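You operate a simulated robot arm through the tools that you are given. There is no shell and no other tool. Be economical: measure what you need, move in short steps, check, and stop when the job is done.

Carry out the task below with a simulated two-armed robot. There is one attempt and no reset: what you move stays moved.

TASK
Carry the red pot off the heat and whisk the cream into the stew.
Fine: hob off first, pot on the black trivet, whisk back in its jar.

The check looks at the end state, three seconds after you hand in, the way a careful person would. Anything else that was tipped, shoved, dropped, spilled or broken makes it a failure.

THE ROBOT
Two 7-joint arms with three-finger grippers on one trunk, on a base that drives. Base frame: it is fixed to the floor where the robot stands at the start and does not move with it; the origin is under the middle of the robot, x ahead of it, y to its left, z up. Readings come in cm, rad, newtons and seconds.
The left shoulder is at the start at [7, 14.6, 133.8], the right one opposite. With the tool pointing down near the work surface each hand reaches from about 10 to 66 cm from the robot's upright axis, wherever it stands, measured 20 degrees to its own side. Places, roughly: crock [50, 50, 90]; heat dial [40, 60, 70]; hob lock key [50, -20, 90]; hob power key [50, 0, 90]; mode dial [40, 70, 70]; oven timer dial [40, 40, 70]; red pot (26x18x9 cm) [70, -10, 100]; top of the black trivet [60, 20, 90]; wooden spoon [-150, 100, 100]. Payload 2.2 kg a hand.
Tool frame (each hand has its own): the origin (TCP) lies between the finger pads and is the grasp point; the fingertips stand 2.8 cm ahead of it; z points along the fingers, y is the line along which they close. Largest opening 10.2 cm; the body of the gripper starts 7.1 cm behind the TCP.
Orientation is that of the tool frame in the base frame, as a unit quaternion [x, y, z, w]. With the fingers straight down and closing along the base's y, the tool's x points along the base's -x, its y along +y and its z along -z.

THE INTERFACE
- The arms move only by the tool send_rows. It takes "left_series", "right_series" or both (then of equal length, played together; a hand with none holds still); each is text: rows parted by semicolons, each of 7 numbers parted by spaces: the shift along the tool's x, y, z in units of 300 mm (1.0 is 300 mm), then the turn, a rotation vector about the tool's x, y, z in units of 120 degrees (1.0 is 120 degrees), then the closure, from 0 (fully open) to 1 (shut). In form: tx ty tz ax ay az hand; .... A call has 1 to 20 rows; each row is the pose to reach, as a shift and turn from the pose commanded when the call began, along the tool's axes at that moment. A call with a number of a shift or a turn outside -1 to 1 is refused whole. A row lasts 0.2 s, in which the tool goes at most 5 cm and 0.15 rad; a call with a longer step from one row to the next is refused whole, and so is a gripper value outside its range. Where a pose cannot be reached the arm comes as near as it can. A force on the tool above 90 N (or 10 N above the force at the start of the call, whichever is more), or a blocked arm, ends the call early, and 0.2 s more pass. The fingers move at their own pace and stop on an object; they squeeze with about 25 N. The grip force told is the motor's: it shows also when the fingers shut on nothing. Time passes only in rows, and 0.2 s behind the last, so rows that repeat a pose let the fingers close. It gives the time, the measured TCP pose, the force on the tool (base axes), the opening and the grip force at its end, in the units of the frame above (readings bear some noise), with the torque about the TCP (base axes, N m) and any sound that the robot's microphone picked up.
- Cameras (640 x 400 px; columns grow to the right, rows downward): "scene" is now at [12.5, 2.45, 155.11]; the picture's right is [0.30, -0.95, 0.00], its down [-0.61, -0.19, -0.77] and it looks along [0.74, 0.23, -0.64] (base axes); focal length 260 px, centre (320, 200). "left" rides on the left gripper at [7.2, 3.8, -8.6] in its tool frame; the picture's right is [-0.47, 0.89, 0.00], its down [-0.60, -0.32, -0.73] and it looks along [-0.65, -0.34, 0.68] (tool axes); focal length 256 px, centre (320, 200). "right" rides on the right gripper at [6.9, 4.4, -8.6] in its tool frame; the picture's right is [-0.53, 0.85, 0.00], its down [-0.58, -0.36, -0.73] and it looks along [-0.62, -0.39, 0.68] (tool axes); focal length 256 px, centre (320, 200). There is no depth. A picture from a camera that has moved, and an enlarged one, comes with that camera's place and axes in the base frame and with its lens. The place of the scene camera against the robot may be out by one fixed shift of up to 1.2 cm in any direction.
- grab_frame(camera): a new picture of that camera. It takes no simulated time.
- slide_trunk(by): slides the trunk up (or, below 0, down) by that many cm; the arms and the scene camera ride with it, the base frame stays. It gives what a move gives, with no picture.
- drive_base(legs): drives the robot by 1 to 6 legs, each [ahead, left, turn to the left] in cm, cm and rad, along the robot's own axes; the way and the turn of a leg run together, so that a leg with both is an arc; at most 150 cm and 3.142 rad a leg. The arms and the cameras ride along, it lands a little off, and it stops where it bumps. It gives what a move gives.
- head_to(pan, tilt): turns the head with the scene camera to pan (to the left, within 1.501 rad either way) and tilt (down, from -0.506 to 1.204), counted from straight ahead of the robot. It gives what a move gives.
- zoom(camera, box): a new picture of the part [left, top, right, bottom] of that camera's present view, enlarged. It takes no simulated time.
- sign_off(): hands the job in; it is judged then, once.

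Work in short steps. Places have to be worked out from the pictures, the camera data and where the tool is seen: move nearer, look again, correct. Check each grasp and each placing, and mend what went wrong. You have 120 turns and 92 pictures in all, those below and enlarged ones among them. Open the grippers and draw the arms clear of the work before you hand the job in, unless the task says otherwise; then end with one line.

The tools are called after "Emit:" as name(argument=value, ...) on one line, values as JSON. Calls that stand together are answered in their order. send_rows: Moves the arms, as the interface text tells. Its arguments: {"type":"object","properties":{"left_series":{"type":"string"},"right_series":{"type":"string"}},"required":[]} The other tools are called the same way: slide_trunk (by) slides the trunk up or down; drive_base (legs) drives the base; head_to (pan, tilt) turns the head that bears the scene camera; grab_frame (camera) takes a picture; zoom (camera, box) takes an enlarged picture of a part of a camera's view; sign_off () hands the job in.

At the start:

```text
time_s: 0.0
left_position: [45.0, 35.18, 134.56]
left_tcp_rot: [-0.001, 1.0, 0.0, -0.001]
left_force: [0.6, 0.3, -0.4]
left_wrist_torque: [-0.02, 0.04, 0.0]
left_grip_width: 10.2
left_grip_force: 0.0
right_position: [40.23, -9.86, 138.46]
right_tcp_rot: [0.0, 1.0, 0.0, 0.0]
right_force: [-0.1, 0.3, -0.2]
right_wrist_torque: [-0.03, -0.03, -0.01]
right_grip_width: 10.2
right_grip_force: 0.1
trunk travel left (down, up): [-87.5, 6.5]
robot x, y, heading: [-0.06, -0.17, 0.001]
head pan, tilt: [0.307, 0.689]
```

scene: 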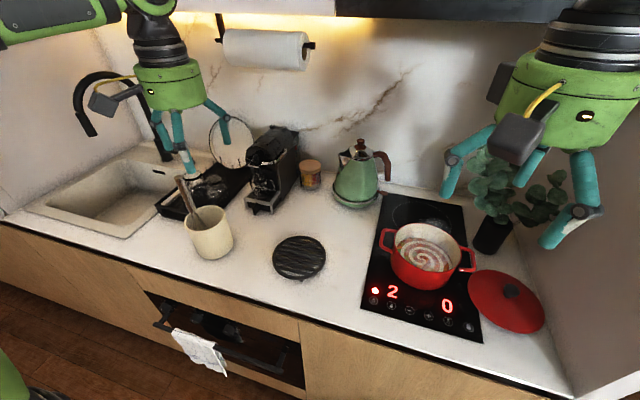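
right: 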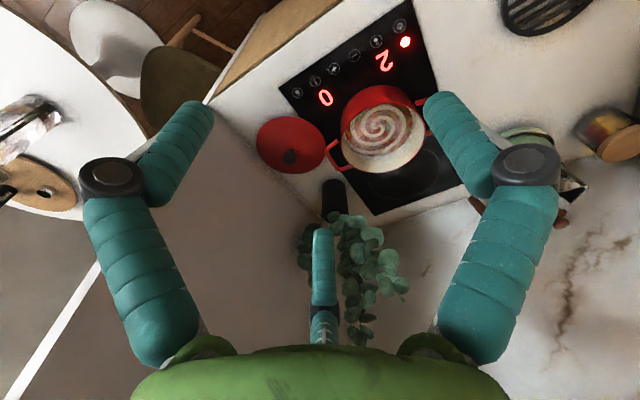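
left: 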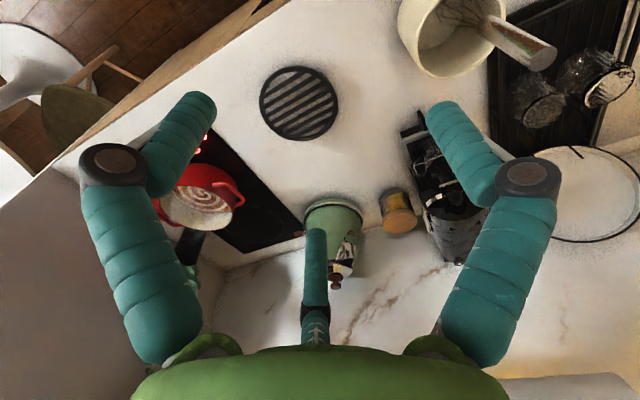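

I start with enlarged views of the hob's keys and of the crock with the whisk.

Emit:
zoom(camera="scene", box=[340, 180, 580, 350])

Emit:
zoom(camera="scene", box=[130, 130, 370, 290])

Emit:
zoom(camera="right", box=[240, 0, 500, 180])

```text
2.35 times, centred on (460, 265) of scene
camera zoom: at [12.5, 2.45, 155.11], right [0.3, -0.95, 0.0], down [-0.61, -0.19, -0.77], along [0.74, 0.23, -0.64], focal length 613 px, centre (-9, 47)
```

zoom: 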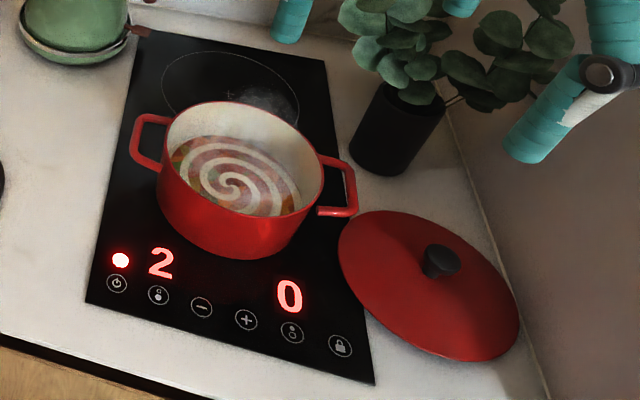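

```text
2.50 times, centred on (250, 210) of scene
camera zoom: at [12.5, 2.45, 155.11], right [0.3, -0.95, 0.0], down [-0.61, -0.19, -0.77], along [0.74, 0.23, -0.64], focal length 651 px, centre (495, 175)
```

zoom: 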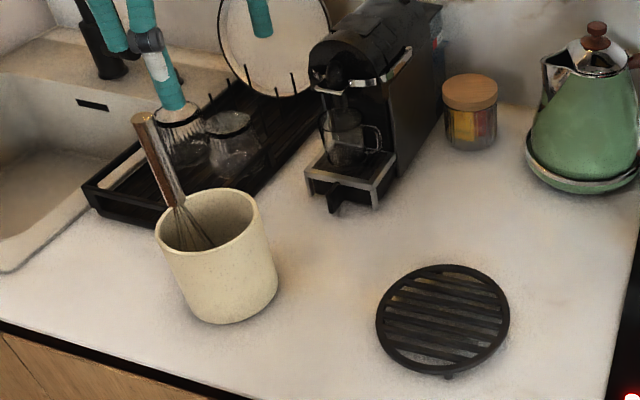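

```text
2.22 times, centred on (370, 90) of right
camera zoom: at [33.26, -5.52, 147.07], right [0.53, 0.85, 0.0], down [0.58, -0.36, 0.73], along [0.62, -0.39, -0.68], focal length 569 px, centre (209, 444)
```

zoom: 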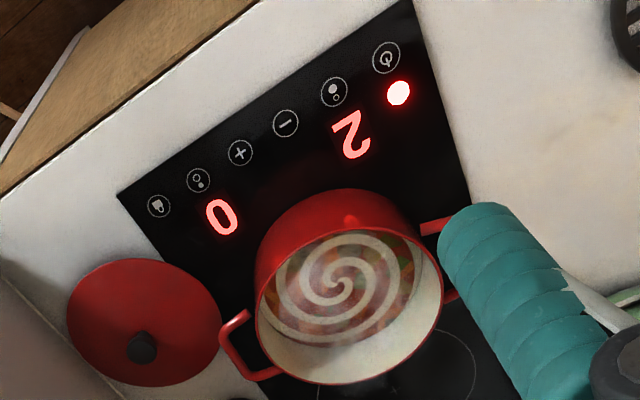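

By triangulation from both views the power key is near (52.6, 0.2), with the hob surface at z≈89. I shut the right hand and bring it above the key.

Emit:
send_rows(right_series="-0.1 0.08 0.05 0 0 0 1; -0.2 0.16 0.15 0 0 0 1; -0.3 0.25 0.27 0 0 0 1; -0.413 0.335 0.39 0 0 0 1; -0.413 0.335 0.54 0 0 0 1; -0.413 0.335 0.69 0 0 0 1; -0.413 0.335 0.84 0 0 0 1; -0.413 0.335 0.99 0 0 0 1; -0.413 0.335 1.0 0 0 0 1; -0.413 0.335 1.0 0 0 0 1")

Emit:
grab_frame(camera="scene")

Emit:
grab_frame(camera="right")

```text
refused: row 3 steps farther than a row can; nothing moved
```

```text
85 pictures are left
camera scene: at [12.5, 2.45, 155.11], right [0.3, -0.95, 0.0], down [-0.61, -0.19, -0.77], along [0.74, 0.23, -0.64], focal length 260 px, centre (320, 200)
```

scene: 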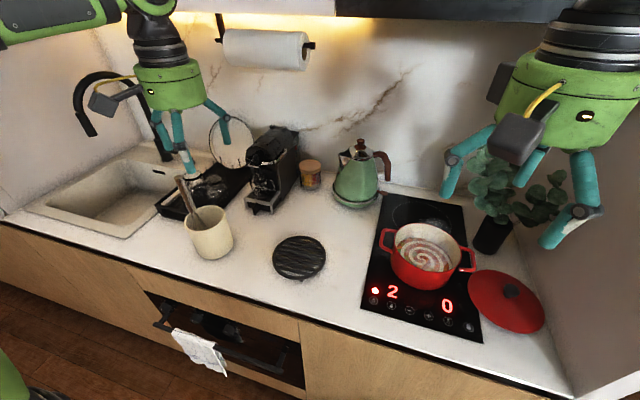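

```text
84 pictures are left
camera right: at [33.26, -5.52, 147.07], right [0.53, 0.85, 0.0], down [0.58, -0.36, 0.73], along [0.62, -0.39, -0.68], focal length 256 px, centre (320, 200)
```

right: 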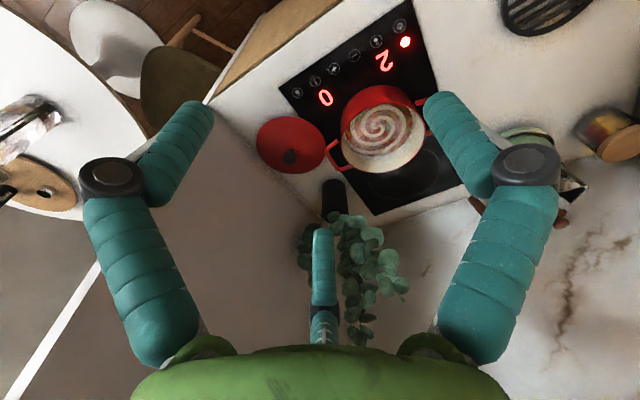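

The step was too long, so I send the same path with finer rows.

Emit:
send_rows(right_series="-0.08 0.067 0.08 0 0 0 1; -0.16 0.134 0.16 0 0 0 1; -0.24 0.2 0.24 0 0 0 1; -0.32 0.266 0.32 0 0 0 1; -0.413 0.335 0.4 0 0 0 1; -0.413 0.335 0.54 0 0 0 1; -0.413 0.335 0.68 0 0 0 1; -0.413 0.335 0.82 0 0 0 1; -0.413 0.335 0.96 0 0 0 1; -0.413 0.335 1.0 0 0 0 1; -0.413 0.335 1.0 0 0 0 1")

Emit:
grab_frame(camera="right")

```text
time_s: 2.4
left_position: [44.94, 35.21, 134.54]
left_tcp_rot: [-0.001, 1.0, -0.001, 0.0]
left_force: [-0.6, 0.1, -0.1]
left_wrist_torque: [-0.01, -0.03, -0.02]
left_grip_width: 10.2
left_grip_force: 0.0
right_position: [52.44, 0.23, 108.53]
right_tcp_rot: [-0.001, 1.0, 0.0, 0.0]
right_force: [0.2, -0.7, -0.3]
right_wrist_torque: [-0.03, -0.02, 0.05]
right_grip_width: 0.22
right_grip_force: 25.0
trunk travel left (down, up): [-87.5, 6.5]
robot x, y, heading: [0.27, -0.28, -0.001]
head pan, tilt: [0.307, 0.689]
```

```text
83 pictures are left
camera right: at [45.57, 4.61, 117.14], right [0.53, 0.85, 0.0], down [0.58, -0.36, 0.73], along [0.62, -0.39, -0.68], focal length 256 px, centre (320, 200)
```

right: 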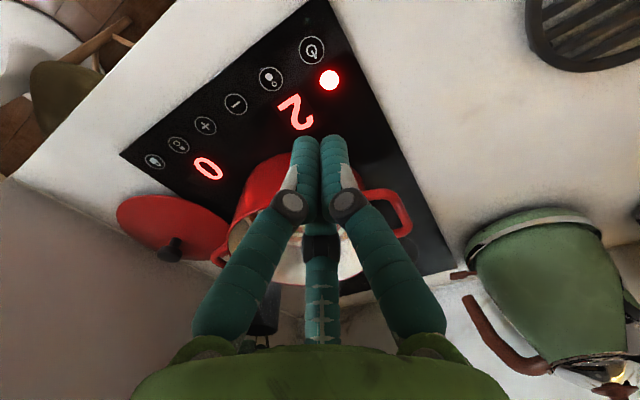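

From here the key works out at (52.3, -0.6). I descend to just above it.

Emit:
send_rows(right_series="0 -0.02 0.15 0 0 0 1; 0 -0.02 0.3 0 0 0 1; 0 -0.02 0.43 0 0 0 1; 0 -0.02 0.5 0 0 0 1; 0 -0.02 0.52 0 0 0 1")

Emit:
grab_frame(camera="right")

```text
time_s: 3.7
left_position: [44.37, 34.98, 134.7]
left_tcp_rot: [0.0, 1.0, 0.0, 0.002]
left_force: [1.2, -1.0, 0.6]
left_wrist_torque: [-0.02, 0.06, 0.03]
left_grip_width: 10.2
left_grip_force: 0.1
right_position: [53.31, -0.2, 95.02]
right_tcp_rot: [-0.001, 1.0, 0.006, 0.018]
right_force: [-15.3, -6.5, 47.5]
right_wrist_torque: [-0.43, 0.99, -0.02]
right_grip_width: 0.22
right_grip_force: 31.0
trunk travel left (down, up): [-87.5, 6.5]
robot x, y, heading: [-0.22, -0.05, -0.001]
head pan, tilt: [0.307, 0.689]
heard: click
stopped in row 5 (right hand): the force on the tool passed its limit at 91 N (the readings are from after the stop); the commanded pose is now the measured one
```

```text
82 pictures are left
camera right: at [46.11, 4.17, 103.43], right [0.53, 0.85, 0.03], down [0.55, -0.37, 0.75], along [0.64, -0.38, -0.67], focal length 256 px, centre (320, 200)
```

right: 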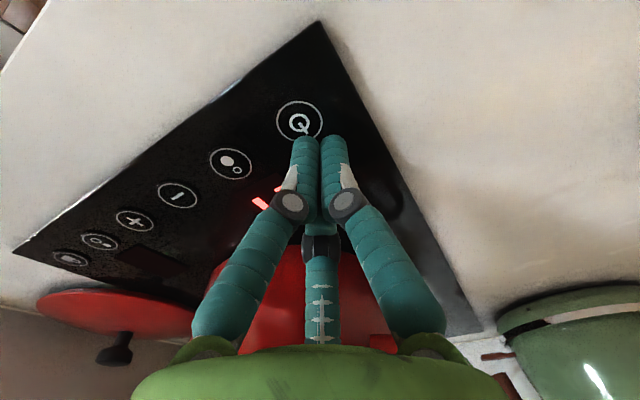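

Contact came at TCP z≈95 with a click, and the power dot is gone. I raise the hand and look at the display.

Emit:
send_rows(right_series="0 0 -0.1 0 0 0 1; 0 0 -0.25 0 0 0 1; 0 0 -0.4 0 0 0 1; 0 -0.1 -0.52 0 0 0 1; 0 -0.25 -0.55 0 0 0 1;0 -0.4 -0.55 0 0 0 0.5")

Emit:
head_to(pan=0.0, tilt=0.9)

Emit:
grab_frame(camera="scene")

```text
time_s: 5.1
left_position: [44.8, 35.03, 134.72]
left_tcp_rot: [0.0, 1.0, 0.0, 0.0]
left_force: [-0.3, 0.1, -0.1]
left_wrist_torque: [0.02, -0.02, 0.01]
left_grip_width: 10.22
left_grip_force: 0.0
right_position: [53.1, -12.53, 110.42]
right_tcp_rot: [-0.003, 1.0, 0.005, 0.013]
right_force: [0.5, 0.0, -0.3]
right_wrist_torque: [0.01, -0.01, 0.02]
right_grip_width: 5.09
right_grip_force: 0.1
trunk travel left (down, up): [-87.5, 6.5]
robot x, y, heading: [-0.18, 0.29, 0.001]
head pan, tilt: [0.307, 0.689]
```

```text
time_s: 5.9
left_position: [44.84, 35.23, 134.52]
left_tcp_rot: [0.0, 1.0, -0.001, 0.0]
left_force: [-0.7, -0.2, -1.2]
left_wrist_torque: [0.01, 0.01, -0.01]
left_grip_width: 10.19
left_grip_force: 0.0
right_position: [53.24, -12.34, 110.37]
right_tcp_rot: [0.0, 1.0, 0.004, 0.014]
right_force: [0.3, 0.2, 0.0]
right_wrist_torque: [-0.01, 0.01, 0.01]
right_grip_width: 5.09
right_grip_force: 0.0
trunk travel left (down, up): [-87.5, 6.5]
robot x, y, heading: [-0.11, 0.13, 0.003]
head pan, tilt: [0.0, 0.901]
```

```text
81 pictures are left
camera scene: at [11.93, -0.11, 153.41], right [0.0, -1.0, 0.0], down [-0.78, 0.0, -0.62], along [0.62, 0.0, -0.78], focal length 260 px, centre (320, 200)
```

scene: 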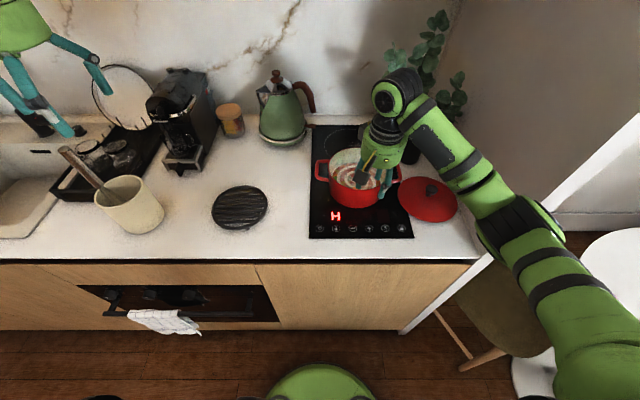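

The display shows only "H" (residual heat), so the hob is off. I pull the right hand up and back, then drive ahead and left to bring both the pot and the trivet within reach.

Emit:
send_rows(right_series="0 0 -0.15 0 0 0 0; 0.05 -0.05 -0.28 0 0 0 0; 0.13 -0.1 -0.4 0 0 0 0; 0.2 -0.2 -0.5 0 0 0 0; 0.27 -0.3 -0.55 0 0 0 0")

Emit:
drive_base(legs=[[10, 5, 0]])

Emit:
head_to(pan=-0.2, tilt=0.75)

Emit:
grab_frame(camera="scene")

Emit:
grab_frame(camera="right")

```text
time_s: 7.1
left_position: [44.81, 34.9, 134.66]
left_tcp_rot: [0.0, 1.0, 0.001, 0.001]
left_force: [0.3, -0.1, 0.1]
left_wrist_torque: [0.04, -0.02, -0.02]
left_grip_width: 10.21
left_grip_force: 0.0
right_position: [44.24, -21.83, 126.94]
right_tcp_rot: [0.0, 1.0, 0.005, 0.013]
right_force: [0.2, -0.5, 0.3]
right_wrist_torque: [0.04, 0.0, 0.02]
right_grip_width: 10.2
right_grip_force: 0.0
trunk travel left (down, up): [-87.5, 6.5]
robot x, y, heading: [0.17, -0.03, -0.003]
head pan, tilt: [0.0, 0.901]
```

```text
time_s: 8.3
left_position: [54.53, 39.89, 134.82]
left_tcp_rot: [0.001, 1.0, 0.001, 0.002]
left_force: [-0.4, -0.3, 0.1]
left_wrist_torque: [0.03, -0.01, 0.0]
left_grip_width: 10.17
left_grip_force: 0.0
right_position: [54.17, -16.88, 126.96]
right_tcp_rot: [-0.002, 1.0, 0.005, 0.015]
right_force: [-0.9, 0.3, -1.4]
right_wrist_torque: [0.0, -0.06, 0.04]
right_grip_width: 10.17
right_grip_force: 0.0
trunk travel left (down, up): [-87.5, 6.5]
robot x, y, heading: [10.13, 5.14, -0.002]
head pan, tilt: [0.0, 0.901]
```

```text
time_s: 9.1
left_position: [54.94, 40.13, 134.56]
left_tcp_rot: [0.0, 1.0, 0.0, 0.001]
left_force: [-0.4, 0.0, -0.1]
left_wrist_torque: [-0.01, -0.02, -0.03]
left_grip_width: 10.2
left_grip_force: 0.0
right_position: [54.6, -16.62, 126.99]
right_tcp_rot: [-0.001, 1.0, 0.004, 0.013]
right_force: [0.0, 0.1, -0.5]
right_wrist_torque: [0.03, 0.02, -0.01]
right_grip_width: 10.19
right_grip_force: 0.1
trunk travel left (down, up): [-87.5, 6.5]
robot x, y, heading: [10.02, 4.91, 0.002]
head pan, tilt: [-0.201, 0.75]
```

```text
80 pictures are left
camera scene: at [22.5, 3.19, 154.59], right [-0.2, -0.98, 0.0], down [-0.67, 0.14, -0.73], along [0.72, -0.15, -0.68], focal length 260 px, centre (320, 200)
```

scene: 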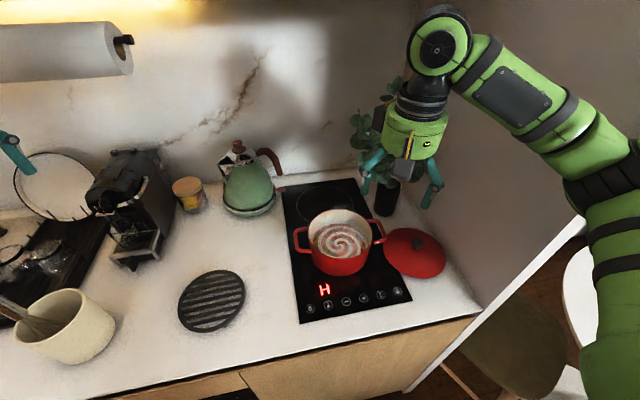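

```text
79 pictures are left
camera right: at [47.5, -12.31, 135.4], right [0.53, 0.85, 0.02], down [0.56, -0.37, 0.74], along [0.64, -0.38, -0.67], focal length 256 px, centre (320, 200)
```

right: 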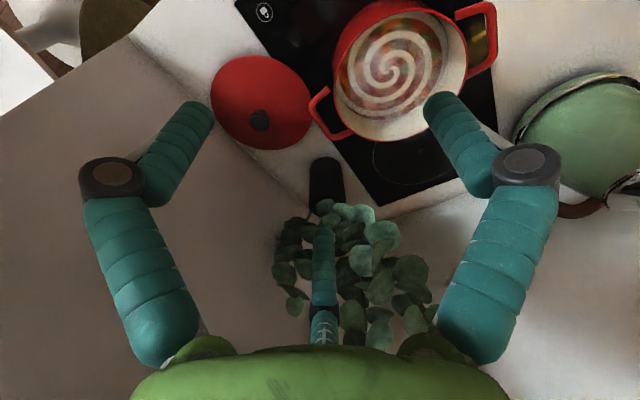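

I zoom on the pot's handles from the two cameras to place them.

Emit:
zoom(camera="right", box=[290, 0, 510, 150])

Emit:
zoom(camera="scene", box=[270, 190, 400, 290])

```text
2.67 times, centred on (400, 75) of right
camera zoom: at [47.5, -12.31, 135.4], right [0.53, 0.85, 0.02], down [0.56, -0.37, 0.74], along [0.64, -0.38, -0.67], focal length 683 px, centre (107, 533)
```

zoom: 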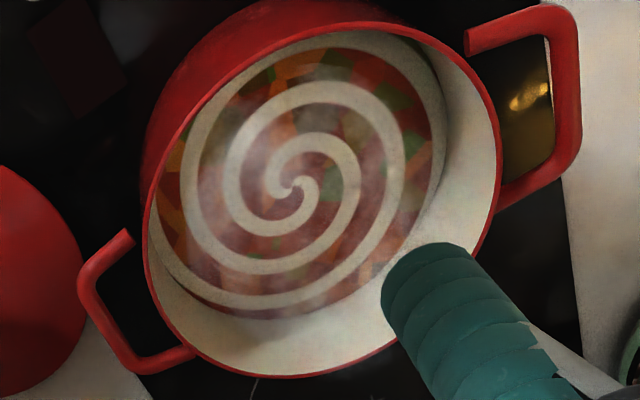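

```text
4.00 times, centred on (335, 240) of scene
camera zoom: at [22.5, 3.19, 154.59], right [-0.2, -0.98, 0.0], down [-0.67, 0.14, -0.73], along [0.72, -0.15, -0.68], focal length 1041 px, centre (260, 40)
```

zoom: 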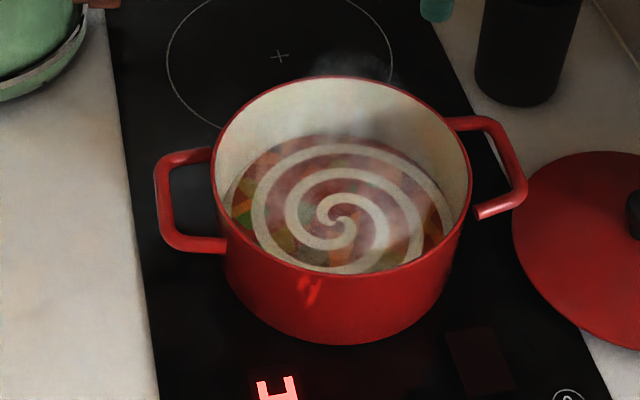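

Both cameras agree: the handle bars are near (67.8, 1.2, 98) and (66.7, -23.4, 98), and the surface is near 92. I bring both hands over in stages, tilted 0.35 rad so the palms stay nearer the robot and off the plant.

Emit:
send_rows(left_series="0 -0.12 0 0 -0.04 0 0.3; 0 -0.24 0 0 -0.08 0 0.6; 0 -0.36 0 0 -0.12 0 0.667; 0 -0.48 0 0 -0.167 0 0.667; 0 -0.6 0 0 -0.167 0 0.667; 0 -0.72 0 0 -0.167 0 0.667; 0 -0.84 0 0 -0.167 0 0.667; 0 -0.96 0 0 -0.167 0 0.667; 0 -0.96 0 0 -0.167 0 0.667", right_series="0 -0.05 0 0 -0.04 0 0.3; 0 -0.1 0 0 -0.08 0 0.6; 0 -0.15 0 0 -0.12 0 0.667; 0 -0.226 0 0 -0.155 0 0.667; -0.1 -0.226 0.05 0 -0.155 0 0.667; -0.2 -0.226 0.1 0 -0.155 0 0.667; -0.3 -0.226 0.15 0 -0.155 0 0.667; -0.35 -0.226 0.2 0 -0.155 0 0.667; -0.35 -0.226 0.2 0 -0.155 0 0.667")

Emit:
grab_frame(camera="scene")

Emit:
grab_frame(camera="right")

Emit:
grab_frame(camera="left")

```text
time_s: 11.1
left_position: [54.43, 14.51, 134.28]
left_tcp_rot: [-0.001, 0.985, 0.0, 0.175]
left_force: [0.6, -0.3, -0.1]
left_wrist_torque: [-0.01, -0.02, 0.0]
left_grip_width: 3.39
left_grip_force: 0.0
left hand out of reach, approached as far as the arm can: row 8, 9
right_position: [65.21, -23.31, 121.24]
right_tcp_rot: [0.0, 0.985, 0.004, 0.175]
right_force: [0.0, -0.5, -0.2]
right_wrist_torque: [-0.03, -0.01, 0.01]
right_grip_width: 3.36
right_grip_force: 0.0
trunk travel left (down, up): [-87.5, 6.5]
robot x, y, heading: [9.93, 4.86, 0.003]
head pan, tilt: [-0.201, 0.75]
```

```text
76 pictures are left
camera scene: at [22.32, 3.25, 154.62], right [-0.2, -0.98, 0.0], down [-0.67, 0.14, -0.73], along [0.72, -0.15, -0.68], focal length 260 px, centre (320, 200)
```

scene: 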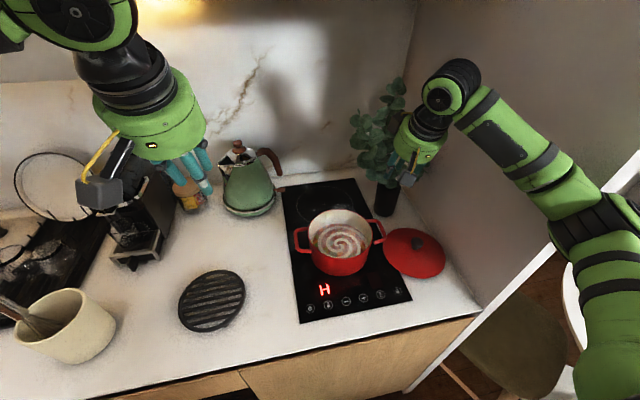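

```text
75 pictures are left
camera right: at [55.74, -18.94, 127.02], right [0.5, 0.85, 0.19], down [0.29, -0.37, 0.88], along [0.82, -0.39, -0.43], focal length 256 px, centre (320, 200)
```

right: 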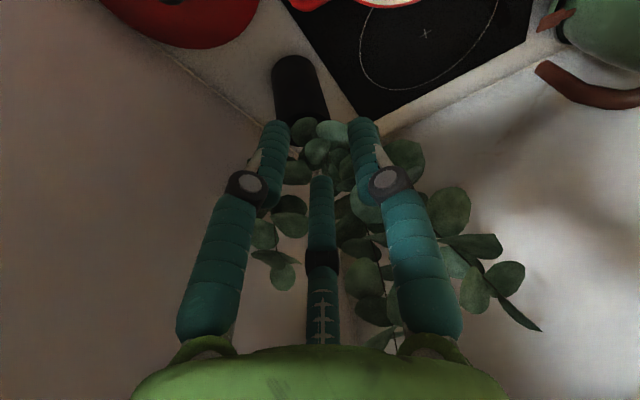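

```text
74 pictures are left
camera left: at [44.69, 18.34, 139.92], right [0.43, 0.89, 0.16], down [0.31, -0.32, 0.9], along [0.84, -0.34, -0.42], focal length 256 px, centre (320, 200)
```

left: 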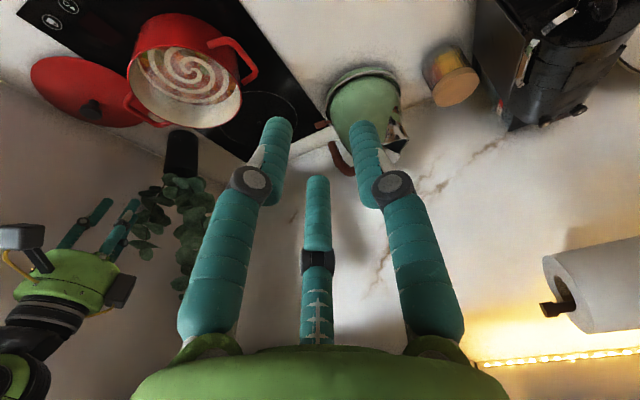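

The left hand is at the edge of its reach at this height, so I lower it first and then bring it over the left handle. The right hand descends a little over its own handle.

Emit:
send_rows(left_series="0.051 0 0.14 0 0 0 0.667; 0.102 0 0.28 0 0 0 0.667; 0.153 0 0.42 0 0 0 0.667; 0.204 0 0.56 0 0 0 0.667; 0.255 0 0.698 0 0 0 0.667; 0.176 -0.089 0.727 0 0 0 0.667; 0.097 -0.178 0.756 0 0 0 0.667; 0.018 -0.266 0.785 0 0 0 0.667; -0.06 -0.355 0.814 0 0 0 0.667; -0.139 -0.443 0.842 0 0 0 0.667; -0.139 -0.443 0.842 0 0 0 0.667", right_series="0.02 0 0.08 0 0 0 0.667; 0.04 0 0.16 0 0 0 0.667; 0.06 0 0.24 0 0 0 0.667; 0.08 0 0.33 0 0 0 0.667; 0.104 0 0.43 0 0 0 0.667; 0.104 0 0.43 0 0 0 0.667; 0.104 0 0.43 0 0 0 0.667; 0.104 0 0.43 0 0 0 0.667; 0.104 0 0.43 0 0 0 0.667; 0.104 0 0.43 0 0 0 0.667; 0.104 0 0.43 0 0 0 0.667")

Emit:
grab_frame(camera="scene")

Emit:
grab_frame(camera="right")

Emit:
grab_frame(camera="left")

```text
time_s: 13.5
left_position: [60.12, 15.66, 116.9]
left_tcp_rot: [0.0, 0.985, -0.002, 0.175]
left_force: [-0.7, 0.1, 0.4]
left_wrist_torque: [-0.02, -0.01, -0.02]
left_grip_width: 3.39
left_grip_force: 0.1
left hand out of reach, approached as far as the arm can: row 5, 6, 7, 8, 9, 10, 11
right_position: [66.87, -23.28, 107.96]
right_tcp_rot: [-0.001, 0.985, 0.004, 0.174]
right_force: [1.0, -0.1, 0.1]
right_wrist_torque: [0.0, -0.02, 0.02]
right_grip_width: 3.39
right_grip_force: 0.1
trunk travel left (down, up): [-87.5, 6.5]
robot x, y, heading: [10.07, 4.95, -0.004]
head pan, tilt: [-0.201, 0.75]
```

```text
73 pictures are left
camera scene: at [22.49, 3.2, 154.6], right [-0.2, -0.98, 0.0], down [-0.67, 0.14, -0.73], along [0.72, -0.15, -0.68], focal length 260 px, centre (320, 200)
```

scene: 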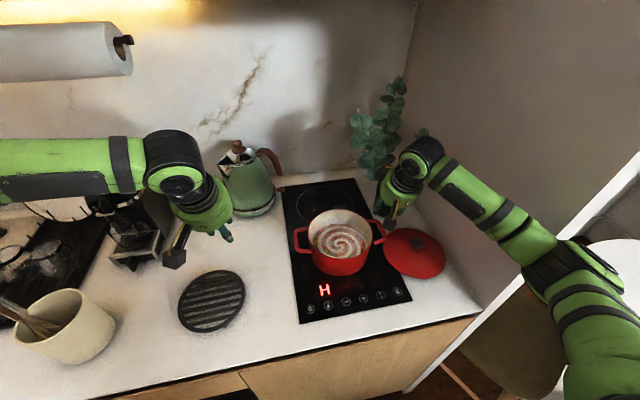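

```text
72 pictures are left
camera right: at [57.37, -18.9, 113.74], right [0.5, 0.84, 0.19], down [0.29, -0.37, 0.88], along [0.82, -0.39, -0.43], focal length 256 px, centre (320, 200)
```

right: 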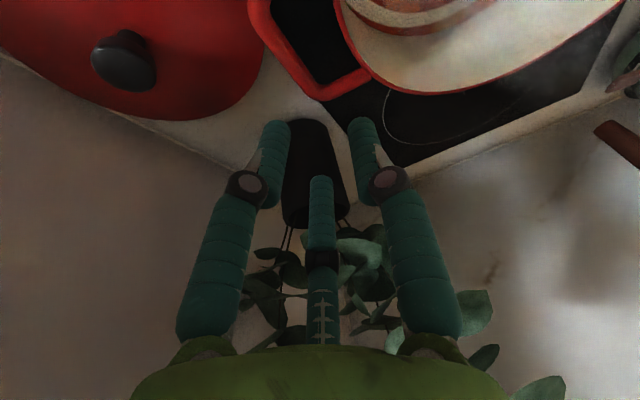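

```text
71 pictures are left
camera left: at [50.33, 19.48, 122.41], right [0.44, 0.89, 0.16], down [0.32, -0.32, 0.89], along [0.84, -0.34, -0.42], focal length 256 px, centre (320, 200)
```

left: 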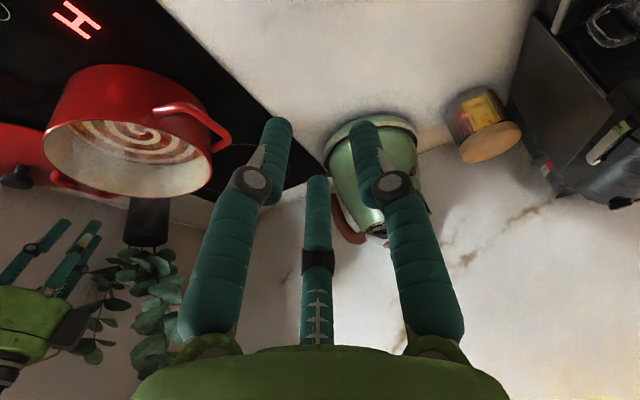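

The left arm sticks short of y=14, perhaps because of the tilt at the wrist. I untilt it and try inward again, well clear above everything.

Emit:
send_rows(left_series="0 0 0 0 0.06 0 0.667; 0 0 0 0 0.12 0 0.667; 0 0 0 0 0.167 0 0.667; 0 -0.12 0 0 0.167 0 0.667; 0 -0.24 0 0 0.167 0 0.667; 0 -0.36 0 0 0.167 0 0.667; 0 -0.46 0 0 0.167 0 0.667; 0 -0.46 0 0 0.167 0 0.667")

```text
time_s: 15.3
left_position: [54.3, 15.73, 118.51]
left_tcp_rot: [-0.001, 1.0, -0.001, 0.001]
left_force: [0.1, -0.3, -0.2]
left_wrist_torque: [-0.03, -0.01, 0.0]
left_grip_width: 3.4
left_grip_force: 0.1
left hand out of reach, approached as far as the arm can: row 1, 2, 3, 4, 5, 6, 7, 8
right_position: [66.78, -23.13, 107.93]
right_tcp_rot: [-0.001, 0.985, 0.004, 0.175]
right_force: [0.7, -0.1, 0.3]
right_wrist_torque: [0.02, -0.01, -0.02]
right_grip_width: 3.39
right_grip_force: 0.0
trunk travel left (down, up): [-87.5, 6.5]
robot x, y, heading: [9.91, 5.29, 0.001]
head pan, tilt: [-0.201, 0.75]
```

It's unclear whether the commanded pose is the unreached one or the measured one. I test that with a shift back and to the left, which is safe either way.

Emit:
send_rows(left_series="0.1 0.115 0 0 0 0 0.667; 0.2 0.23 0 0 0 0 0.667; 0.3 0.345 0 0 0 0 0.667; 0.4 0.46 0 0 0 0 0.667; 0.4 0.46 0 0 0 0 0.667")

Emit:
grab_frame(camera="scene")

```text
time_s: 16.5
left_position: [42.01, 29.44, 118.46]
left_tcp_rot: [-0.001, 1.0, -0.001, 0.0]
left_force: [0.3, 0.5, 0.1]
left_wrist_torque: [0.01, -0.01, 0.0]
left_grip_width: 3.43
left_grip_force: 0.1
right_position: [66.88, -23.23, 107.92]
right_tcp_rot: [-0.001, 0.985, 0.004, 0.175]
right_force: [-0.1, -0.1, -1.1]
right_wrist_torque: [0.02, 0.03, -0.01]
right_grip_width: 3.4
right_grip_force: 0.1
trunk travel left (down, up): [-87.5, 6.5]
robot x, y, heading: [9.76, 4.6, 0.007]
head pan, tilt: [-0.201, 0.75]
```

```text
70 pictures are left
camera scene: at [22.54, 3.14, 154.59], right [-0.2, -0.98, 0.0], down [-0.67, 0.14, -0.73], along [0.72, -0.15, -0.68], focal length 260 px, centre (320, 200)
```

scene: 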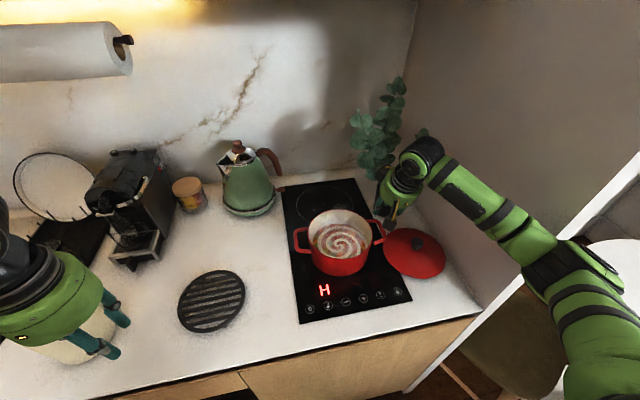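

The commanded pose is the reached one. I now go inward close to the robot first, then ahead.

Emit:
send_rows(left_series="0 -0.12 0 0 0 0 0.667; 0 -0.24 0 0 0 0 0.667; 0 -0.36 0 0 0 0 0.667; 0 -0.48 0 0 0 0 0.667; 0 -0.6 0 0 0 0 0.667; 0 -0.72 0 0 0 0 0.667; 0 -0.84 0 0 0 0 0.667; 0 -0.94 0 0 0 0 0.667; -0.1 -0.94 0 0 0 0 0.667; -0.2 -0.94 0 0 0 0 0.667; -0.3 -0.94 0 0 0 0 0.667; -0.4 -0.94 0 0 0 0 0.667; -0.5 -0.94 0 0 0 0 0.667;-0.5 -0.94 0 0 0 0 0.667")

Emit:
grab_frame(camera="scene")

```text
time_s: 19.5
left_position: [52.29, 14.51, 120.03]
left_tcp_rot: [-0.002, 1.0, -0.001, 0.0]
left_force: [0.6, 0.0, -0.4]
left_wrist_torque: [-0.02, 0.01, 0.02]
left_grip_width: 3.42
left_grip_force: 0.1
left hand out of reach, approached as far as the arm can: row 5, 6, 7, 8, 9, 10, 11, 12, 13, 14
right_position: [66.92, -23.29, 107.88]
right_tcp_rot: [0.0, 0.985, 0.003, 0.174]
right_force: [0.1, -0.4, -1.2]
right_wrist_torque: [-0.01, 0.03, 0.01]
right_grip_width: 3.39
right_grip_force: 0.1
trunk travel left (down, up): [-87.5, 6.5]
robot x, y, heading: [9.92, 4.86, -0.003]
head pan, tilt: [-0.201, 0.75]
```

```text
69 pictures are left
camera scene: at [22.59, 3.21, 154.59], right [-0.2, -0.98, 0.0], down [-0.67, 0.14, -0.73], along [0.72, -0.15, -0.68], focal length 260 px, centre (320, 200)
```

scene: 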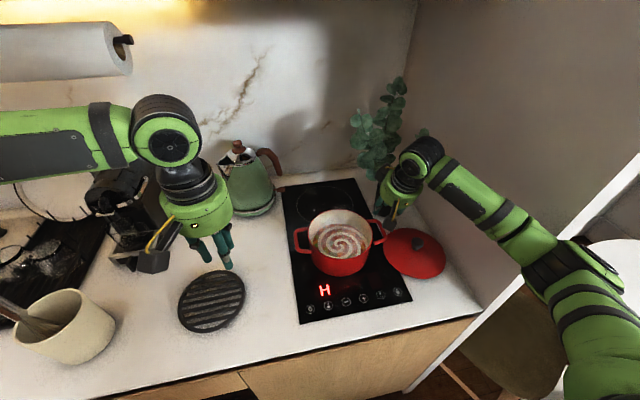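

The left arm won't go further inward than about 10 cm left of the robot's axis. Standing further right would solve that, so I raise the right hand, bring it inward, and check how far its elbow is from the side panel.

Emit:
send_rows(right_series="-0.04 0 -0.11 0 0 0 0.667; -0.08 0 -0.22 0 0 0 0.667; -0.12 0 -0.33 0 0 0 0.667; -0.16 0 -0.438 0 0 0 0.667; -0.12 0.12 -0.45 0 0 0 0.667; -0.08 0.24 -0.465 0 0 0 0.667; -0.04 0.36 -0.48 0 0 0 0.667; 0 0.477 -0.495 0 0 0 0.667")

Emit:
head_to(pan=-0.75, tilt=0.6)

Emit:
grab_frame(camera="scene")

```text
time_s: 21.3
left_position: [52.08, 14.84, 120.07]
left_tcp_rot: [0.0, 1.0, -0.002, 0.001]
left_force: [0.2, 0.2, -0.3]
left_wrist_torque: [-0.02, 0.0, -0.01]
left_grip_width: 3.4
left_grip_force: 0.0
right_position: [61.34, -8.74, 122.17]
right_tcp_rot: [0.0, 0.985, 0.003, 0.174]
right_force: [0.0, 0.1, -0.4]
right_wrist_torque: [-0.02, -0.02, -0.01]
right_grip_width: 3.42
right_grip_force: 0.1
trunk travel left (down, up): [-87.5, 6.5]
robot x, y, heading: [9.8, 5.04, 0.005]
head pan, tilt: [-0.201, 0.75]
```

```text
time_s: 22.2
left_position: [52.02, 14.54, 120.04]
left_tcp_rot: [-0.001, 1.0, -0.001, 0.001]
left_force: [-0.8, 0.1, 0.2]
left_wrist_torque: [0.0, 0.0, -0.01]
left_grip_width: 3.41
left_grip_force: 0.0
right_position: [61.35, -9.07, 122.11]
right_tcp_rot: [-0.001, 0.985, 0.004, 0.174]
right_force: [0.2, 0.4, 0.5]
right_wrist_torque: [0.0, 0.02, 0.0]
right_grip_width: 3.4
right_grip_force: 0.1
trunk travel left (down, up): [-87.5, 6.5]
robot x, y, heading: [10.14, 4.97, 0.001]
head pan, tilt: [-0.75, 0.6]
```

```text
68 pictures are left
camera scene: at [20.83, -1.22, 155.88], right [-0.68, -0.73, 0.0], down [-0.41, 0.39, -0.82], along [0.6, -0.56, -0.57], focal length 260 px, centre (320, 200)
```

scene: 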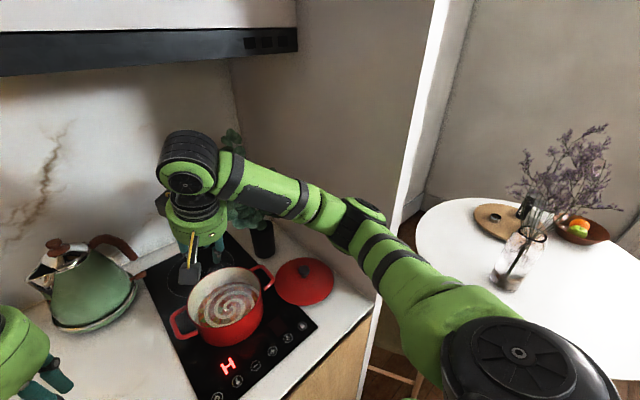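

The elbow would come close to the side panel if I only moved right, so I go right 14 cm and also back 5 cm. That leaves the left hand about 10 cm to the left of the axis at the pot.

Emit:
drive_base(legs=[[-5, 0, 0], [0, -14, 0]])

Emit:
grab_frame(camera="scene")

```text
time_s: 24.2
left_position: [46.01, 1.9, 120.44]
left_tcp_rot: [-0.001, 1.0, -0.005, 0.005]
left_force: [-0.1, 0.1, 0.7]
left_wrist_torque: [0.04, 0.0, 0.02]
left_grip_width: 3.41
left_grip_force: 0.1
right_position: [55.06, -21.28, 122.35]
right_tcp_rot: [-0.008, 0.984, 0.002, 0.176]
right_force: [-0.2, 0.7, -0.9]
right_wrist_torque: [-0.03, 0.01, 0.01]
right_grip_width: 3.39
right_grip_force: 0.1
trunk travel left (down, up): [-87.5, 6.5]
robot x, y, heading: [5.0, -8.47, 0.007]
head pan, tilt: [-0.75, 0.6]
stopped in leg 2: the robot was blocked; the commanded pose is now the measured one
```

```text
67 pictures are left
camera scene: at [14.49, -13.73, 156.05], right [-0.68, -0.73, 0.0], down [-0.41, 0.38, -0.83], along [0.61, -0.57, -0.56], focal length 260 px, centre (320, 200)
```

scene: 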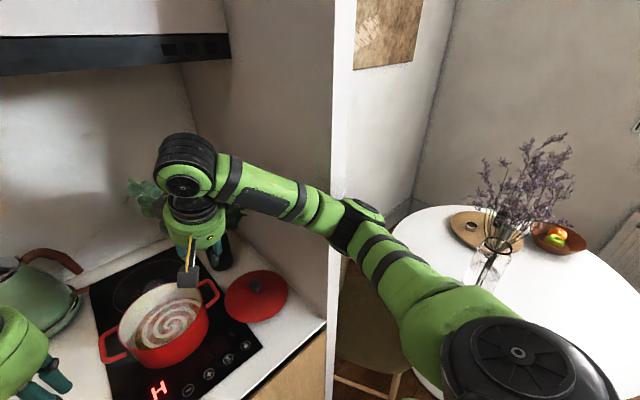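

The right forearm touched the panel's edge. I back off slightly and move left 1 cm; the tilted hands should still reach.

Emit:
drive_base(legs=[[0, 1.2, 0], [-3, 0, 0]])

Emit:
head_to(pan=-0.4, tilt=0.7)

Emit:
grab_frame(camera="scene")

```text
time_s: 25.3
left_position: [44.81, 2.32, 119.77]
left_tcp_rot: [-0.002, 1.0, -0.001, -0.002]
left_force: [-0.3, 0.9, -0.2]
left_wrist_torque: [0.01, 0.11, 0.01]
left_grip_width: 3.38
left_grip_force: 0.1
right_position: [53.92, -20.98, 121.43]
right_tcp_rot: [-0.005, 0.986, 0.004, 0.168]
right_force: [1.9, -0.4, -0.1]
right_wrist_torque: [-0.01, 0.1, -0.01]
right_grip_width: 3.4
right_grip_force: 0.0
trunk travel left (down, up): [-87.5, 6.5]
robot x, y, heading: [1.58, -7.62, 0.005]
head pan, tilt: [-0.75, 0.6]
```

```text
time_s: 26.2
left_position: [44.04, 2.25, 120.08]
left_tcp_rot: [-0.002, 1.0, 0.001, 0.001]
left_force: [0.3, 0.0, 0.3]
left_wrist_torque: [-0.04, 0.0, 0.0]
left_grip_width: 3.37
left_grip_force: 0.2
right_position: [53.15, -21.11, 121.68]
right_tcp_rot: [-0.005, 0.985, 0.006, 0.171]
right_force: [-0.1, 0.0, -0.4]
right_wrist_torque: [0.02, 0.02, -0.02]
right_grip_width: 3.4
right_grip_force: 0.1
trunk travel left (down, up): [-87.5, 6.5]
robot x, y, heading: [2.27, -7.31, -0.0]
head pan, tilt: [-0.4, 0.7]
```

```text
66 pictures are left
camera scene: at [14.12, -10.94, 155.03], right [-0.39, -0.92, 0.0], down [-0.59, 0.25, -0.77], along [0.71, -0.3, -0.64], focal length 260 px, centre (320, 200)
```

scene: 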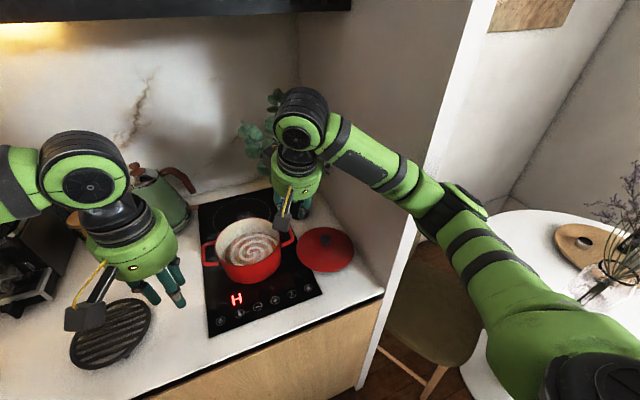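

Both hands now go out to hover over the handles, with the left one tilting on the way.

Emit:
send_rows(left_series="0 0 0 0 -0.055 0 0.667; -0.1 0 0.03 0 -0.11 0 0.667; -0.2 -0.01 0.06 0 -0.167 0 0.667; -0.3 -0.02 0.1 0 -0.167 0 0.667; -0.4 -0.03 0.14 0 -0.167 0 0.667; -0.5 -0.035 0.18 0 -0.167 0 0.667; -0.6 -0.035 0.22 0 -0.167 0 0.667; -0.7 -0.035 0.25 0 -0.167 0 0.667; -0.787 -0.035 0.267 0 -0.167 0 0.667; -0.787 -0.035 0.267 0 -0.167 0 0.667", right_series="-0.03 -0.01 0.06 0 0 0 0.667; -0.06 -0.02 0.12 0 0 0 0.667; -0.09 -0.03 0.18 0 0 0 0.667; -0.12 -0.04 0.25 0 0 0 0.667; -0.15 -0.05 0.32 0 0 0 0.667; -0.18 -0.06 0.39 0 0 0 0.667; -0.21 -0.07 0.46 0 0 0 0.667; -0.24 -0.077 0.53 0 0 0 0.667; -0.27 -0.077 0.585 0 0 0 0.667; -0.27 -0.077 0.585 0 0 0 0.667")

Emit:
grab_frame(camera="scene")

Emit:
grab_frame(camera="right")

Emit:
grab_frame(camera="left")

```text
time_s: 28.4
left_position: [59.88, 8.95, 115.6]
left_tcp_rot: [-0.001, 0.985, -0.001, 0.175]
left_force: [0.2, 0.4, 0.0]
left_wrist_torque: [-0.06, -0.01, 0.0]
left_grip_width: 3.39
left_grip_force: 0.0
left hand out of reach, approached as far as the arm can: row 4, 5, 6, 7, 8, 9, 10
right_position: [66.78, -23.29, 108.01]
right_tcp_rot: [-0.005, 0.985, 0.004, 0.171]
right_force: [0.0, 0.4, -0.7]
right_wrist_torque: [-0.02, 0.02, 0.02]
right_grip_width: 3.4
right_grip_force: 0.1
trunk travel left (down, up): [-87.5, 6.5]
robot x, y, heading: [2.14, -7.54, 0.003]
head pan, tilt: [-0.4, 0.7]
```

```text
65 pictures are left
camera scene: at [14.12, -10.89, 155.03], right [-0.39, -0.92, 0.0], down [-0.59, 0.25, -0.77], along [0.71, -0.3, -0.64], focal length 260 px, centre (320, 200)
```

scene: 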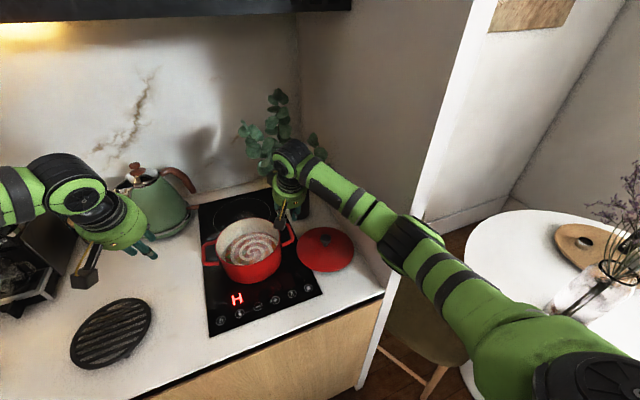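

```text
64 pictures are left
camera right: at [57.37, -18.96, 113.75], right [0.49, 0.85, 0.19], down [0.3, -0.37, 0.88], along [0.82, -0.38, -0.44], focal length 256 px, centre (320, 200)
```

right: 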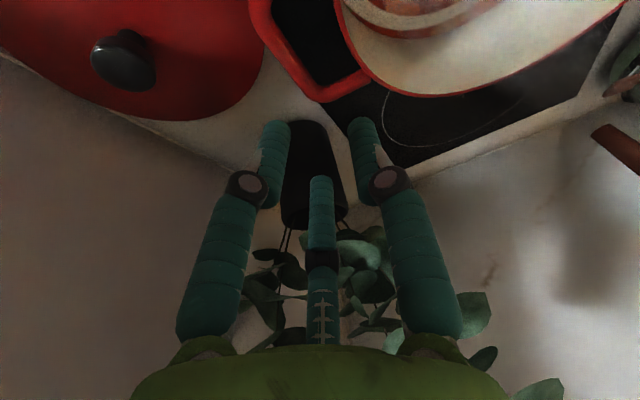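

```text
63 pictures are left
camera left: at [50.04, 12.65, 121.21], right [0.43, 0.89, 0.16], down [0.32, -0.31, 0.9], along [0.84, -0.34, -0.42], focal length 256 px, centre (320, 200)
```

left: 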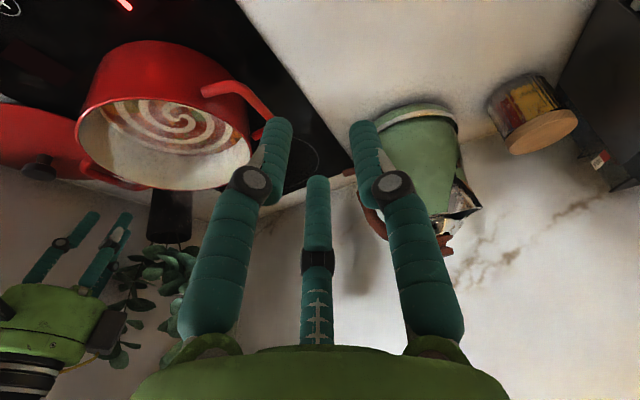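

The left arm sticks even at a place whose mirror image the right arm reaches, so its elbow must be in a poor branch. I look at the left arm's posture.

Emit:
head_to(pan=0.6, tilt=0.5)

Emit:
grab_frame(camera="scene")

```text
time_s: 29.6
left_position: [59.79, 8.8, 115.5]
left_tcp_rot: [-0.002, 0.985, 0.0, 0.175]
left_force: [0.4, 0.5, -0.1]
left_wrist_torque: [-0.02, 0.01, -0.02]
left_grip_width: 3.4
left_grip_force: 0.0
right_position: [66.86, -23.23, 107.96]
right_tcp_rot: [-0.006, 0.985, 0.006, 0.17]
right_force: [0.1, 1.2, -0.5]
right_wrist_torque: [-0.04, 0.01, -0.03]
right_grip_width: 3.41
right_grip_force: 0.0
trunk travel left (down, up): [-87.5, 6.5]
robot x, y, heading: [1.71, -7.81, -0.002]
head pan, tilt: [0.6, 0.499]
```

```text
62 pictures are left
camera scene: at [13.82, -2.46, 156.8], right [0.57, -0.82, 0.0], down [-0.39, -0.27, -0.88], along [0.72, 0.5, -0.48], focal length 260 px, centre (320, 200)
```

scene: 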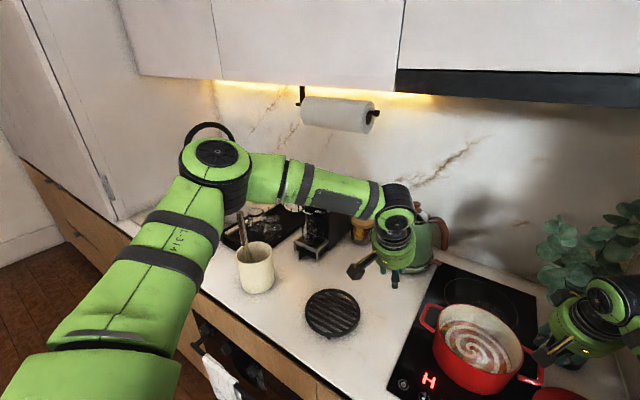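

The left elbow is high and flared out. I draw the left hand back close to the robot in front of the counter, then lower it to bring the elbow down.

Emit:
send_rows(left_series="0.14 0.01 -0.051 0 0.04 0 0.667; 0.28 0.02 -0.103 0 0.08 0 0.667; 0.42 0.03 -0.154 0 0.12 0 0.667; 0.56 0.04 -0.205 0 0.167 0 0.667; 0.7 0.06 -0.257 0 0.167 0 0.667; 0.84 0.08 -0.308 0 0.167 0 0.667; 0.95 0.1 -0.343 0 0.167 0 0.667; 0.95 0.1 -0.343 0 0.167 0 0.667")

Emit:
send_rows(left_series="0 0 0.12 0 0 0 0.667; 0 0 0.24 0 0 0 0.667; 0 0 0.36 0 0 0 0.667; 0 0 0.48 0 0 0 0.667; 0 0 0.6 0 0 0 0.667; 0 -0.1 0.6 0 0 0 0.667; 0 -0.2 0.6 0 0 0 0.667; 0 -0.3 0.6 0 0 0 0.667; 0 -0.4 0.6 0 0 0 0.667; 0 -0.4 0.6 0 0 0 0.667")

Emit:
grab_frame(camera="scene")

```text
time_s: 31.4
left_position: [32.27, 11.77, 116.16]
left_tcp_rot: [-0.002, 1.0, 0.0, 0.0]
left_force: [-0.1, -0.5, 0.0]
left_wrist_torque: [0.0, 0.01, -0.01]
left_grip_width: 3.4
left_grip_force: 0.0
left hand out of reach, approached as far as the arm can: row 7, 8
right_position: [66.79, -23.18, 107.83]
right_tcp_rot: [-0.005, 0.985, 0.005, 0.171]
right_force: [-0.2, -0.4, -0.3]
right_wrist_torque: [0.0, 0.0, -0.01]
right_grip_width: 3.4
right_grip_force: 0.0
trunk travel left (down, up): [-87.5, 6.5]
robot x, y, heading: [1.89, -7.21, 0.003]
head pan, tilt: [0.6, 0.499]
```

```text
time_s: 33.6
left_position: [32.91, 6.96, 103.53]
left_tcp_rot: [-0.002, 1.0, -0.001, 0.0]
left_force: [-0.1, 0.9, -0.3]
left_wrist_torque: [-0.02, 0.01, 0.02]
left_grip_width: 3.4
left_grip_force: 0.0
left hand out of reach, approached as far as the arm can: row 1, 5, 6, 7, 8, 9, 10
right_position: [66.83, -23.16, 107.99]
right_tcp_rot: [-0.004, 0.985, 0.005, 0.172]
right_force: [1.0, 0.1, 0.1]
right_wrist_torque: [0.0, 0.0, -0.01]
right_grip_width: 3.44
right_grip_force: 0.0
trunk travel left (down, up): [-87.5, 6.5]
robot x, y, heading: [2.09, -7.8, 0.003]
head pan, tilt: [0.6, 0.499]
```

```text
61 pictures are left
camera scene: at [13.82, -2.45, 156.8], right [0.57, -0.82, 0.0], down [-0.39, -0.27, -0.88], along [0.72, 0.5, -0.48], focal length 260 px, centre (320, 200)
```

scene: 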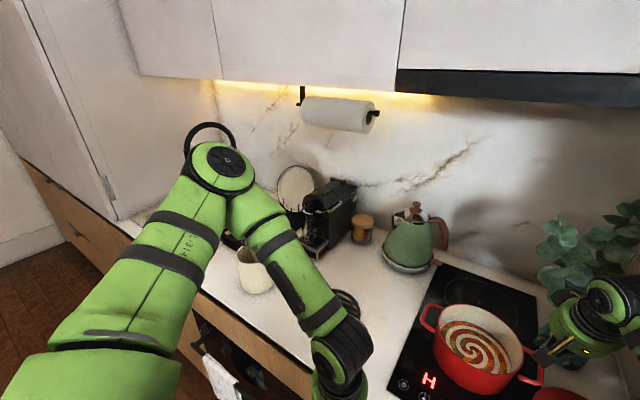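

The upper arm hasn't moved, so a shoulder joint is at its limit. I take the hand out to its own side and low, over the free counter near the trivet, to let the shoulder unwind.

Emit:
send_rows(left_series="0 0.14 -0.04 0 0 0 0.667; 0 0.28 -0.08 0 0 0 0.667; 0 0.42 -0.08 0 0 0 0.667; 0 0.56 -0.08 0 0 0 0.667; 0 0.7 -0.08 0 0 0 0.667; -0.15 0.7 -0.08 0 0 0 0.667; -0.3 0.7 -0.08 0 0 0 0.667; -0.45 0.7 -0.05 0 0 0 0.667; -0.6 0.7 0 0 0 0 0.667; -0.6 0.7 0.06 0 0 0 0.667; -0.6 0.7 0.12 0 0 0 0.667; -0.6 0.7 0.12 0 0 0 0.667")

Emit:
grab_frame(camera="scene")

```text
time_s: 36.2
left_position: [50.96, 28.32, 99.79]
left_tcp_rot: [-0.002, 1.0, -0.001, 0.001]
left_force: [0.0, 0.1, -0.3]
left_wrist_torque: [0.0, 0.07, 0.0]
left_grip_width: 3.41
left_grip_force: 0.0
right_position: [66.85, -23.24, 107.9]
right_tcp_rot: [-0.005, 0.985, 0.006, 0.172]
right_force: [0.5, -1.2, -0.5]
right_wrist_torque: [-0.01, 0.04, 0.01]
right_grip_width: 3.39
right_grip_force: 0.0
trunk travel left (down, up): [-87.5, 6.5]
robot x, y, heading: [1.64, -7.83, 0.004]
head pan, tilt: [0.6, 0.499]
```

```text
60 pictures are left
camera scene: at [13.92, -2.47, 156.79], right [0.57, -0.82, 0.0], down [-0.4, -0.27, -0.88], along [0.72, 0.5, -0.48], focal length 260 px, centre (320, 200)
```

scene: 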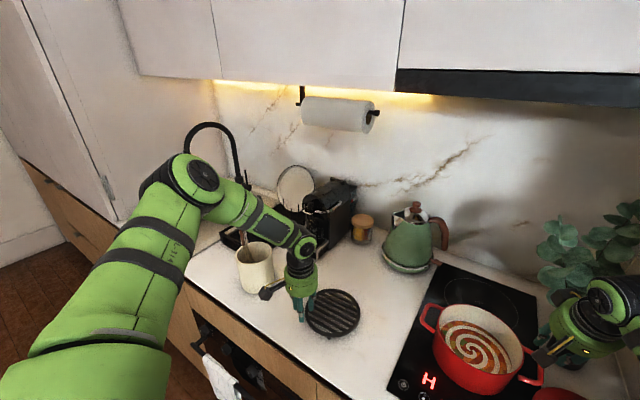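

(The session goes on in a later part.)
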